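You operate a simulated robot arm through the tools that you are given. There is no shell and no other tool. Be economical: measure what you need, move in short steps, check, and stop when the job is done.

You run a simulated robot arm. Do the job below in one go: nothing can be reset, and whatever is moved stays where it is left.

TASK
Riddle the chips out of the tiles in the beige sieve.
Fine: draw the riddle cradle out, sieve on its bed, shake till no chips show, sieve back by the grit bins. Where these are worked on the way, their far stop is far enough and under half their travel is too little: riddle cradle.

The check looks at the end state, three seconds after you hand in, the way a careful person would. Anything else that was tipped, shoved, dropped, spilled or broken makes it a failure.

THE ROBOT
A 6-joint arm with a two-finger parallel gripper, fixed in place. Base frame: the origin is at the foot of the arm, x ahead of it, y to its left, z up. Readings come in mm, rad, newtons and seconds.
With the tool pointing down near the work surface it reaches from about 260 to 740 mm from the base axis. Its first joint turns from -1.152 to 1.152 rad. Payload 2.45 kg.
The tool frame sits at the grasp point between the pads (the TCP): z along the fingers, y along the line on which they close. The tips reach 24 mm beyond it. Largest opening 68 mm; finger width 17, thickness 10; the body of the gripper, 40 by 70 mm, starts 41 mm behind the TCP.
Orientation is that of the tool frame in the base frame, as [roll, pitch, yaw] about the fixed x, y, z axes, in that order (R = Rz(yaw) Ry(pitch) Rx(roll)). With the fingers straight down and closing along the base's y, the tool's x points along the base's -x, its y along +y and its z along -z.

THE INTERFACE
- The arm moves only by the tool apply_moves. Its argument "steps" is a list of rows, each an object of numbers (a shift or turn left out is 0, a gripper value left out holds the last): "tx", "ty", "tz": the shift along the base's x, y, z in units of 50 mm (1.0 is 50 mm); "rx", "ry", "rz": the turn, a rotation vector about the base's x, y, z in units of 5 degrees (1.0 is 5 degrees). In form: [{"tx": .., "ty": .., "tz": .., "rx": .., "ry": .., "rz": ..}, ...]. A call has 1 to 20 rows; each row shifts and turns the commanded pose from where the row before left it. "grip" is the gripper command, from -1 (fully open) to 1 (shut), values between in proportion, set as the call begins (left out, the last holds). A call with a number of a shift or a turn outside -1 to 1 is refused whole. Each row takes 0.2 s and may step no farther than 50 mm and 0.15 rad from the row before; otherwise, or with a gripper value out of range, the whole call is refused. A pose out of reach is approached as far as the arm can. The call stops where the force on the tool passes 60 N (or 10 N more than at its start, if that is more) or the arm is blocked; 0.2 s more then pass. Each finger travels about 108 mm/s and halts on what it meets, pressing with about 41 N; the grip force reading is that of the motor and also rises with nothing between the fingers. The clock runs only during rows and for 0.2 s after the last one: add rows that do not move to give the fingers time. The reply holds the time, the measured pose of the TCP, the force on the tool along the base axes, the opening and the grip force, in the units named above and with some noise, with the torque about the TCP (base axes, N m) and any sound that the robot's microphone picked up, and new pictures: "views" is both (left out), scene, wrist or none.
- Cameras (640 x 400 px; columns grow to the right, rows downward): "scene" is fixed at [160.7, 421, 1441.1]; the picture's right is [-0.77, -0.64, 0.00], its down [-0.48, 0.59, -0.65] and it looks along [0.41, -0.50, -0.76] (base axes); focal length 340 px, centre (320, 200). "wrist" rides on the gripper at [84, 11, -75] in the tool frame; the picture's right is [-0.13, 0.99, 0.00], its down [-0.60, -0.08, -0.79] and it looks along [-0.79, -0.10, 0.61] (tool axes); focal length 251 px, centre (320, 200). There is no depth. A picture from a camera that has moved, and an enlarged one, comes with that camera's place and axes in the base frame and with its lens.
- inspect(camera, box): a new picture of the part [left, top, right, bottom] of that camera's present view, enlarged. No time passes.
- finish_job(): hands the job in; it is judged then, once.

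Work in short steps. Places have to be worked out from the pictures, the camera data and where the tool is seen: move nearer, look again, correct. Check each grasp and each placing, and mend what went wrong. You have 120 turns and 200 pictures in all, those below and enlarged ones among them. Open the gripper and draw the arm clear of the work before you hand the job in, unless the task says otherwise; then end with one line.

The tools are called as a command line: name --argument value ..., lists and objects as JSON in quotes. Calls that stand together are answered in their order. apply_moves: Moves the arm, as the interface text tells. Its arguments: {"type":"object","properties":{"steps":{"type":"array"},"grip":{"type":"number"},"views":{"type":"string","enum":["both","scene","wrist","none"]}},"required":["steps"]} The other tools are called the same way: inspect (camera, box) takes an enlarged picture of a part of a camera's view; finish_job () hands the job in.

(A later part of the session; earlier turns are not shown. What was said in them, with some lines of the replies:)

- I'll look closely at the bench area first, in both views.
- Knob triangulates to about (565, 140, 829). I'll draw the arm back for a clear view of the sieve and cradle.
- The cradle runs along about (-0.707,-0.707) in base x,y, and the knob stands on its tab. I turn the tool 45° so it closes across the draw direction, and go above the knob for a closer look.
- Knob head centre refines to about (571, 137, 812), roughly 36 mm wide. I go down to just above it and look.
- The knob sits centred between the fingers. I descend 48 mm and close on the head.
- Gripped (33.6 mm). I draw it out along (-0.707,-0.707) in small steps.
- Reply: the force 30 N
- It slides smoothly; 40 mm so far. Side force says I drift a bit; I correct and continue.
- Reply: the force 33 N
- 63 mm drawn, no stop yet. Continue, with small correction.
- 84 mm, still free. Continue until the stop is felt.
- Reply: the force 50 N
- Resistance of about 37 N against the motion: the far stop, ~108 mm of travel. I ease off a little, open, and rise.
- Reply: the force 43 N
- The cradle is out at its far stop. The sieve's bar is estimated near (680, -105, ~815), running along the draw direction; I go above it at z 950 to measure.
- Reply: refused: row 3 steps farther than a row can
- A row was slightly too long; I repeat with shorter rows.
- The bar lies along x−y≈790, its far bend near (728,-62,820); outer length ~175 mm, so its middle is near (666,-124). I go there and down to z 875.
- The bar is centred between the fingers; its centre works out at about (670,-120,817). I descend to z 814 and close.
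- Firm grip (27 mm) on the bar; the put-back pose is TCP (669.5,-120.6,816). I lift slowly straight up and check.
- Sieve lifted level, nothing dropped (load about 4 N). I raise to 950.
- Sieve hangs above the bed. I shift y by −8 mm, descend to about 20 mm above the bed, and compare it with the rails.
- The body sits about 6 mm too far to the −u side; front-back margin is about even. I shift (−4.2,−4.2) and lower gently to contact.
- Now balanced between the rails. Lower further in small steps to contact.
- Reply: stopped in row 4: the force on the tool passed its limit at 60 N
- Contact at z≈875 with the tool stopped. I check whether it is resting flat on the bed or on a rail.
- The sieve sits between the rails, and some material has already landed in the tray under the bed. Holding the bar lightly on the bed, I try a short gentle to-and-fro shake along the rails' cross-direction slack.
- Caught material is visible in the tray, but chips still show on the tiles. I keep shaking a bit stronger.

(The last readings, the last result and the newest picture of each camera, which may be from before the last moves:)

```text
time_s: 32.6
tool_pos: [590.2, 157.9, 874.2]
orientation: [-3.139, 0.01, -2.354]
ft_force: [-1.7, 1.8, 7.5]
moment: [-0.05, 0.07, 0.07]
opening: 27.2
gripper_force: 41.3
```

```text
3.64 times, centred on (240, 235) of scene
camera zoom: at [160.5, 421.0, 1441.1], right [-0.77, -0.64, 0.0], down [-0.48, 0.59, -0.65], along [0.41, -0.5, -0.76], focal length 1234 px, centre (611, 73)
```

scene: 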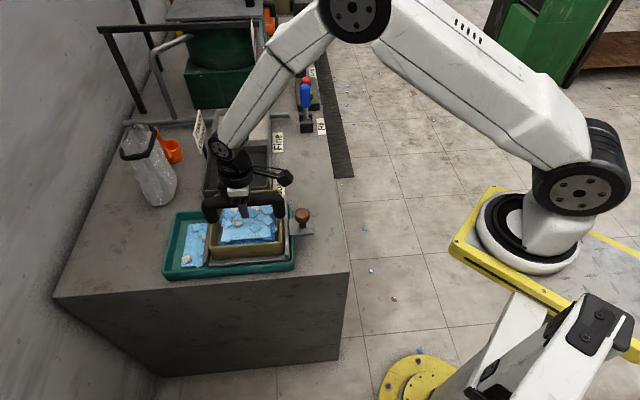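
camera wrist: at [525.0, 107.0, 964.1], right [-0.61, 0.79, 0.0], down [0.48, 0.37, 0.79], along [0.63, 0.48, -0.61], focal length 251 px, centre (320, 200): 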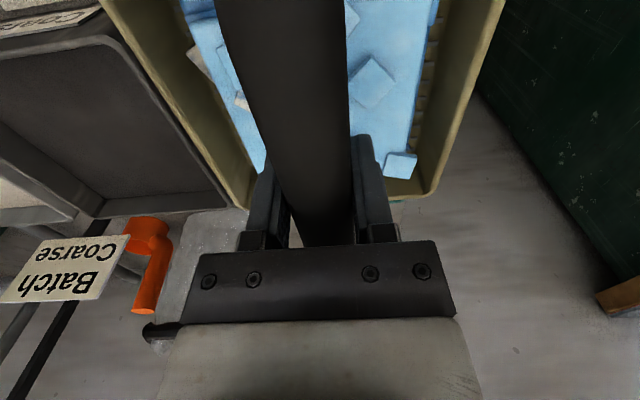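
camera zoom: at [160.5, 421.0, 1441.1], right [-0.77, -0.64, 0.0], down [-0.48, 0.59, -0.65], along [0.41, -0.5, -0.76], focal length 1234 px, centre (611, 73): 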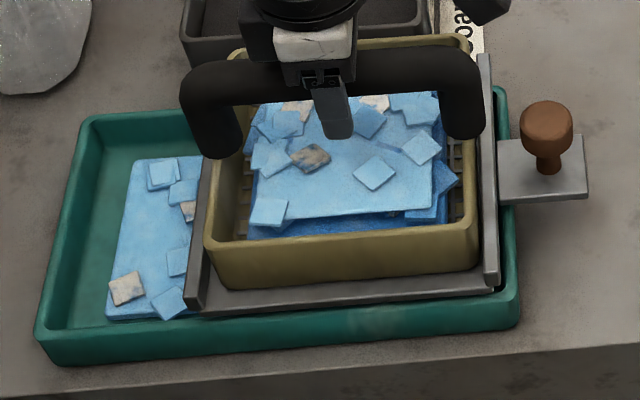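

The caught layer in the tray is rising, so the shaking works. I continue with longer shakes.

apply_moves --steps '[{"tx": 0.25, "ty": 0.25}, {"tx": -0.25, "ty": -0.25}, {"tx": 0.25, "ty": 0.25}, {"tx": -0.25, "ty": -0.25}, {"tx": 0.25, "ty": 0.25}, {"tx": -0.25, "ty": -0.25}, {"tx": 0.25, "ty": 0.25}, {"tx": -0.25, "ty": -0.25}, {"tx": 0.25, "ty": 0.25}, {"tx": -0.25, "ty": -0.25}, {"tx": 0.25, "ty": 0.25}, {"tx": -0.25, "ty": -0.25}, {"tx": 0.25, "ty": 0.25}, {"tx": -0.25, "ty": -0.25}, {"tx": 0.25, "ty": 0.25}, {"tx": -0.25, "ty": -0.25}, {"tx": 0.25, "ty": 0.25}, {"tx": -0.25, "ty": -0.25}, {}]' --views "scene"

inspect --camera "scene" --box '[160, 180, 320, 290]'

```text
time_s: 36.6
tool_pos: [591.1, 156.5, 873.5]
orientation: [-3.136, 0.014, -2.355]
ft_force: [4.5, 7.1, 20.2]
moment: [-0.02, 0.05, 0.04]
opening: 27.2
gripper_force: 40.7
```

scene: 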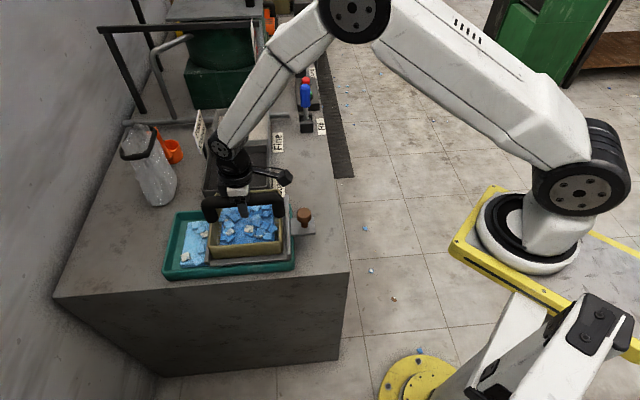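

```text
3.64 times, centred on (240, 235) of scene
camera zoom: at [160.4, 421.1, 1441.1], right [-0.77, -0.64, 0.0], down [-0.48, 0.59, -0.65], along [0.41, -0.5, -0.76], focal length 1234 px, centre (611, 73)
```

zoom: 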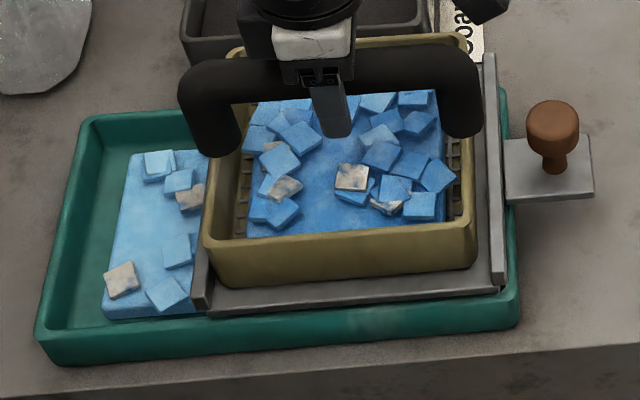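

The light chip layer is sinking away beneath the tiles. Another round.

apply_moves --steps '[{"tx": 0.25, "ty": 0.25}, {"tx": -0.25, "ty": -0.25}, {"tx": 0.25, "ty": 0.25}, {"tx": -0.25, "ty": -0.25}, {"tx": 0.25, "ty": 0.25}, {"tx": -0.25, "ty": -0.25}, {"tx": 0.25, "ty": 0.25}, {"tx": -0.25, "ty": -0.25}, {"tx": 0.25, "ty": 0.25}, {"tx": -0.25, "ty": -0.25}, {"tx": 0.25, "ty": 0.25}, {"tx": -0.25, "ty": -0.25}, {"tx": 0.25, "ty": 0.25}, {"tx": -0.25, "ty": -0.25}, {"tx": 0.25, "ty": 0.25}, {"tx": -0.25, "ty": -0.25}, {"tx": 0.25, "ty": 0.25}, {"tx": -0.25, "ty": -0.25}, {}]' --views "scene"

inspect --camera "scene" --box '[160, 180, 320, 290]'

```text
time_s: 40.6
tool_pos: [588.5, 156.4, 874.2]
orientation: [-3.139, 0.011, -2.354]
ft_force: [0.7, 2.4, 1.9]
moment: [0.16, -0.17, 0.04]
opening: 27.2
gripper_force: 40.6
```

scene: 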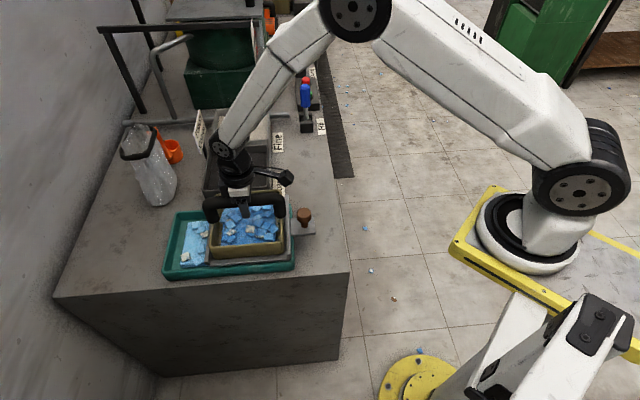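

```text
3.64 times, centred on (240, 235) of scene
camera zoom: at [160.6, 421.0, 1441.1], right [-0.77, -0.64, 0.0], down [-0.48, 0.59, -0.65], along [0.41, -0.5, -0.76], focal length 1234 px, centre (611, 73)
```

zoom: 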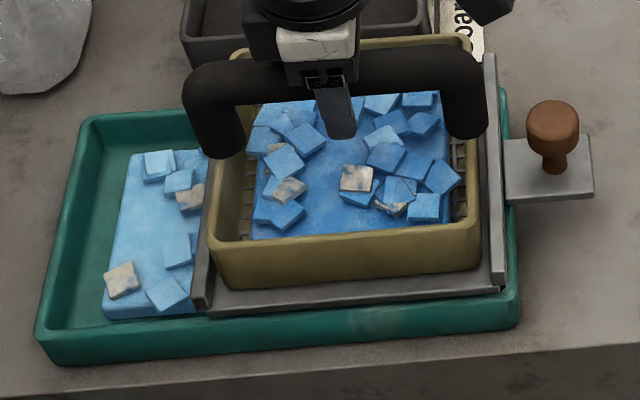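

No change from the last round in tray or sieve level; I inspect closely.

inspect --camera "scene" --box '[205, 195, 290, 255]'

inspect --camera "wrist" --box '[100, 0, 500, 250]'

```text
6.67 times, centred on (248, 225) of scene
camera zoom: at [160.6, 421.0, 1441.1], right [-0.77, -0.64, 0.0], down [-0.48, 0.59, -0.65], along [0.41, -0.5, -0.76], focal length 2263 px, centre (803, 33)
```

zoom: 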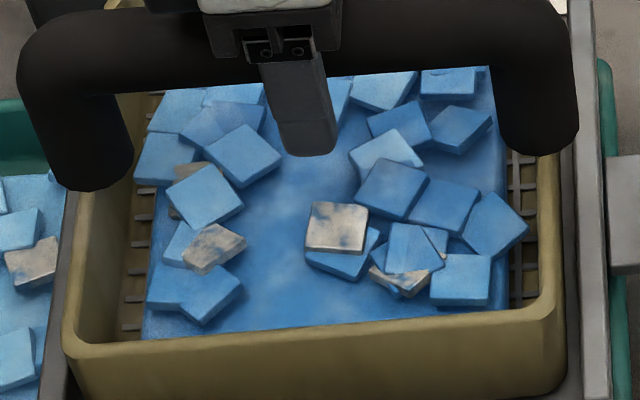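

```text
1.60 times, centred on (300, 125) of wrist
camera zoom: at [521.9, 103.7, 950.2], right [-0.61, 0.79, 0.0], down [0.47, 0.37, 0.8], along [0.63, 0.49, -0.6], focal length 402 px, centre (352, 320)
```

zoom: 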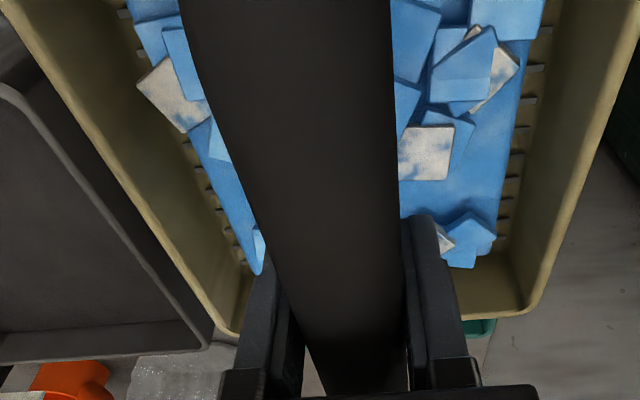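

Only whole square tiles on the dark tile layer seem to remain. One more round to confirm nothing changes.

apply_moves --steps '[{"tx": 0.25, "ty": 0.25}, {"tx": -0.25, "ty": -0.25}, {"tx": 0.25, "ty": 0.25}, {"tx": -0.25, "ty": -0.25}, {"tx": 0.25, "ty": 0.25}, {"tx": -0.25, "ty": -0.25}, {"tx": 0.25, "ty": 0.25}, {"tx": -0.25, "ty": -0.25}, {"tx": 0.25, "ty": 0.25}, {"tx": -0.25, "ty": -0.25}, {"tx": 0.25, "ty": 0.25}, {"tx": -0.25, "ty": -0.25}, {"tx": 0.25, "ty": 0.25}, {"tx": -0.25, "ty": -0.25}, {}]' --views "none"

inspect --camera "scene" --box '[160, 180, 320, 290]'

inspect --camera "scene" --box '[205, 195, 290, 255]'

```text
time_s: 43.8
tool_pos: [591.0, 157.1, 874.0]
orientation: [-3.137, 0.01, -2.354]
ft_force: [0.7, -0.1, -1.8]
moment: [0.06, -0.17, 0.02]
opening: 27.2
gripper_force: 41.0
```

```text
3.64 times, centred on (240, 235) of scene
camera zoom: at [160.7, 421.0, 1441.1], right [-0.77, -0.64, 0.0], down [-0.48, 0.59, -0.65], along [0.41, -0.5, -0.76], focal length 1234 px, centre (611, 73)
```

zoom: 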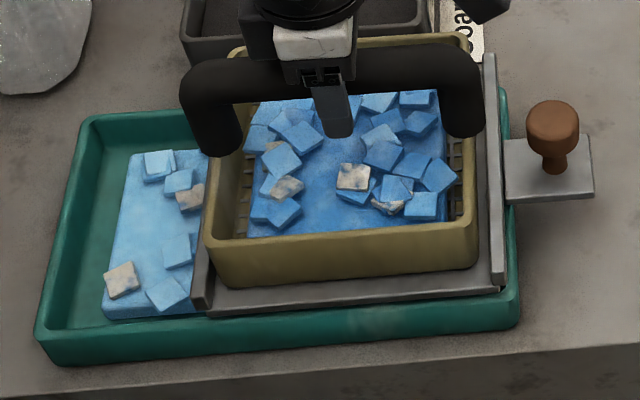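

```text
6.67 times, centred on (248, 225) of scene
camera zoom: at [160.7, 421.0, 1441.1], right [-0.77, -0.64, 0.0], down [-0.48, 0.59, -0.65], along [0.41, -0.5, -0.76], focal length 2263 px, centre (803, 33)
```

zoom: 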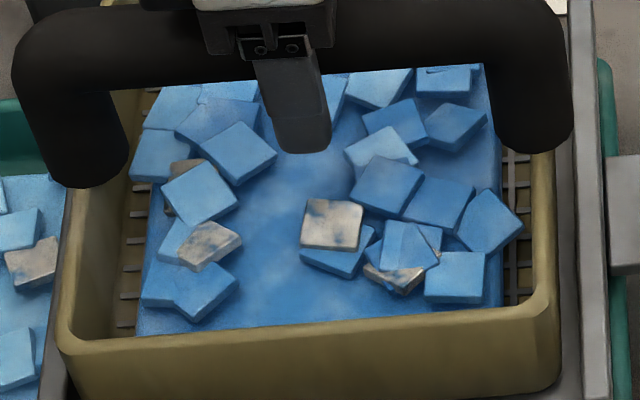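

Stable: riddling is done. I lift the sieve gently straight up to z≈950, levelling the tiny tilt.

apply_moves --steps '[{"tz": 0.05}, {"tz": 0.1}, {"tz": 0.2, "ry": 0.06, "rx": -0.02}, {"tz": 0.3, "ry": 0.06, "rx": -0.02}, {"tz": 0.4}, {"tz": 0.3}, {"tz": 0.16}, {}]' --views "scene"

inspect --camera "scene" --box '[160, 150, 320, 290]'

```text
time_s: 45.6
tool_pos: [590.9, 156.5, 950.0]
orientation: [3.141, 0.002, -2.355]
ft_force: [0.0, -0.4, -2.8]
moment: [-0.01, 0.01, 0.0]
opening: 27.3
gripper_force: 40.6
```

scene: 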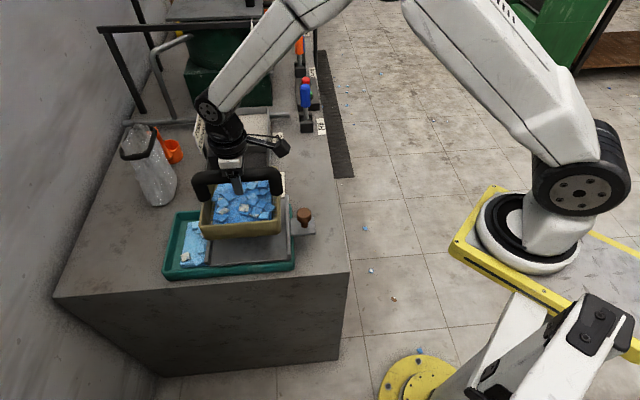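

```text
2.86 times, centred on (240, 220) of scene
camera zoom: at [160.7, 421.0, 1441.0], right [-0.77, -0.64, 0.0], down [-0.48, 0.59, -0.65], along [0.41, -0.5, -0.76], focal length 970 px, centre (549, 143)
```

zoom: 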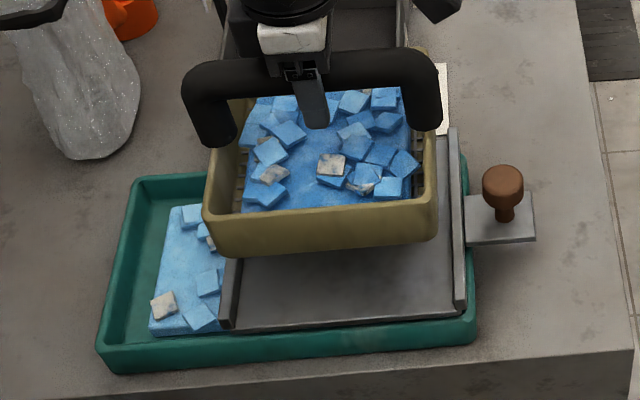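

Clean lift, chips stay in the tray. I carry the sieve back the same way.

apply_moves --steps '[{"tx": 0.04, "ty": -0.1}, {"tx": 0.08, "ty": -0.22}, {"tx": 0.1, "ty": -0.34}, {"tx": 0.12, "ty": -0.42}, {"tx": 0.12, "ty": -0.46}, {"tx": 0.12, "ty": -0.46}, {"tx": 0.12, "ty": -0.46}, {"tx": 0.12, "ty": -0.46}, {"tx": 0.12, "ty": -0.46}, {"tx": 0.12, "ty": -0.46}, {"tx": 0.12, "ty": -0.46}, {"tx": 0.12, "ty": -0.44}, {"tx": 0.12, "ty": -0.36}, {"tx": 0.1, "ty": -0.26}, {"tx": 0.1, "ty": -0.14}, {"tx": 0.06, "ty": -0.06}, {}]' --views "scene"

```text
time_s: 49.2
tool_pos: [675.0, -121.4, 948.8]
orientation: [3.141, 0.002, -2.354]
ft_force: [-0.6, 0.2, -3.5]
moment: [0.0, 0.02, -0.01]
opening: 27.4
gripper_force: 40.6
```

scene: 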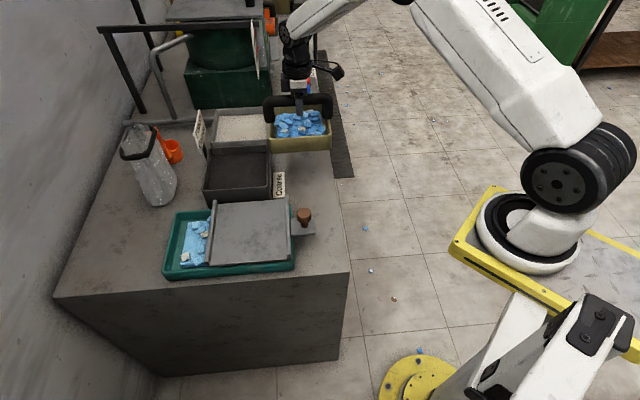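

I correct x by −5 mm and lower to about 15 mm above the bench.

apply_moves --steps '[{"tx": -0.08, "tz": -0.15}, {"tz": -0.35}, {"tz": -0.5}, {"tz": -0.5}, {"tz": -0.4}, {"tz": -0.3}, {"tz": -0.14}, {}, {}]' --views "scene"

inspect --camera "scene" --box '[250, 110, 350, 200]'

```text
time_s: 51.2
tool_pos: [671.3, -121.8, 832.9]
orientation: [3.141, 0.001, -2.355]
ft_force: [-0.2, 0.8, -3.0]
moment: [-0.02, 0.03, 0.01]
opening: 27.3
gripper_force: 41.3
```

scene: 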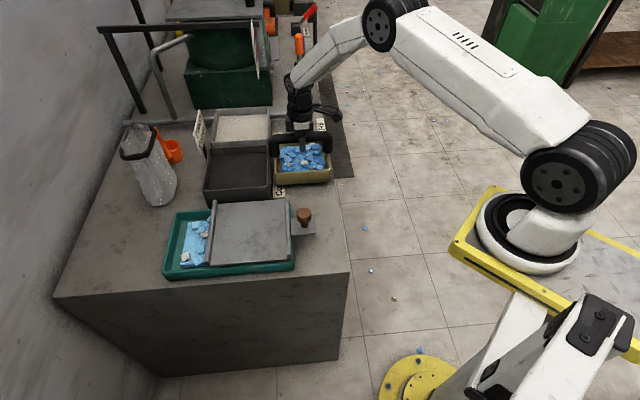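

```text
4.44 times, centred on (300, 155) of scene
camera zoom: at [160.8, 421.0, 1441.1], right [-0.77, -0.64, 0.0], down [-0.48, 0.59, -0.65], along [0.41, -0.5, -0.76], focal length 1509 px, centre (409, 400)
```

zoom: 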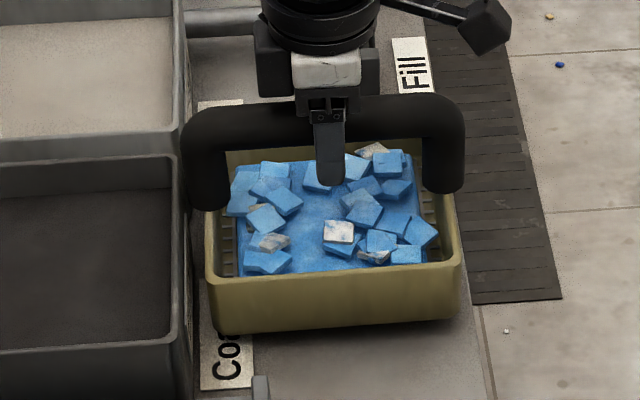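

Aligned with its former spot. Lower gently to the bench.

apply_moves --steps '[{"tz": -0.12, "tx": -0.02, "ty": -0.01}, {"tz": -0.1}, {"tz": -0.05}, {"tz": -0.04}, {}]' --views "none"

```text
time_s: 52.4
tool_pos: [669.5, -122.9, 816.8]
orientation: [3.141, 0.004, -2.354]
ft_force: [0.1, 0.8, -2.3]
moment: [-0.01, -0.13, 0.0]
opening: 27.2
gripper_force: 40.6
```

The load is starting to ease (−2.3 N). A last millimetre or two until contact.

apply_moves --steps '[{"tz": -0.02}, {"tz": -0.015}, {}]' --views "none"

```text
time_s: 53.2
tool_pos: [670.6, -121.6, 816.2]
orientation: [-3.139, 0.003, -2.356]
ft_force: [-4.0, -1.5, 11.9]
moment: [0.56, -0.56, 0.01]
opening: 27.0
gripper_force: 41.1
```

Contact with the bench (+12 N). I open and rise straight up.

apply_moves --steps '[{}, {}, {}]' --grip -1 --views "none"

apply_moves --steps '[{"tz": 0.2}, {"tz": 0.6}, {"tz": 0.8}, {"tz": 0.9}, {"tz": 0.9}, {"tx": -0.8, "tz": 0.3}, {"tx": -0.9}, {"tx": -0.9}, {"tx": -0.9}, {}]'

inspect --camera "scene" --box '[150, 100, 350, 290]'

inspect --camera "scene" --box '[250, 110, 350, 200]'

```text
time_s: 54.0
tool_pos: [668.3, -121.2, 814.4]
orientation: [3.14, 0.001, -2.353]
ft_force: [0.2, 0.3, -0.9]
moment: [0.02, -0.01, -0.03]
opening: 67.9
gripper_force: 0.0
```

```text
time_s: 56.2
tool_pos: [495.5, -123.6, 997.2]
orientation: [-3.14, 0.002, -2.355]
ft_force: [-0.3, 0.5, -0.8]
moment: [0.02, 0.0, 0.0]
opening: 68.3
gripper_force: 0.0
camera wrist: at [428.5, -175.5, 1074.9], right [-0.61, 0.79, 0.0], down [0.48, 0.37, 0.79], along [0.63, 0.48, -0.61], focal length 251 px, centre (320, 200)
```

scene: 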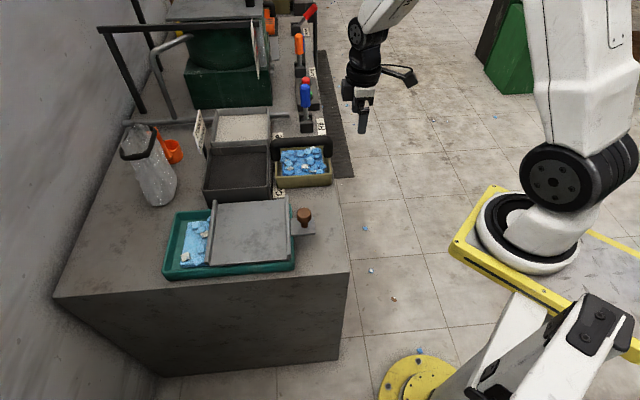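
wrist: 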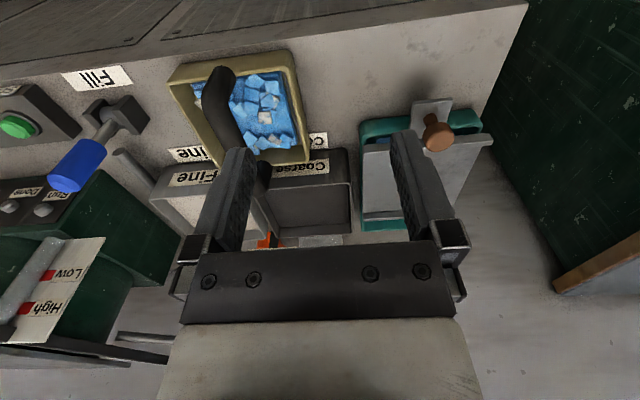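

```text
2.11 times, centred on (250, 195) of scene
camera zoom: at [160.7, 421.0, 1441.1], right [-0.77, -0.64, 0.0], down [-0.48, 0.59, -0.65], along [0.41, -0.5, -0.76], focal length 715 px, centre (467, 210)
```

zoom: 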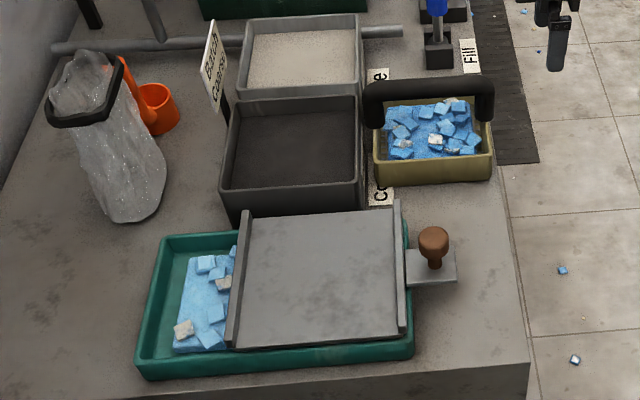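

```text
4.44 times, centred on (300, 155) of scene
camera zoom: at [160.7, 421.0, 1441.1], right [-0.77, -0.64, 0.0], down [-0.48, 0.59, -0.65], along [0.41, -0.5, -0.76], focal length 1509 px, centre (409, 400)
```

zoom: 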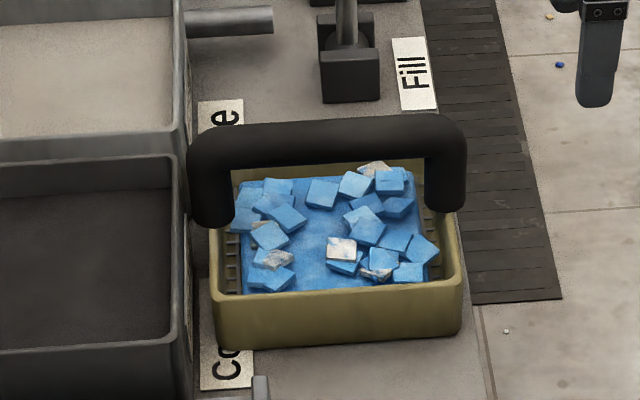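

The sieve is back by the bins with only tiles in it. The chips are in the tray, the cradle is out at its stop, the arm is clear and the gripper is open, so I'm handing in.

finish_job

```text
The job is handed in.
```

I riddled the chips into the tray under the cradle and set the sieve back by the grit bins with only whole tiles showing; the cradle is still drawn out to its far stop.
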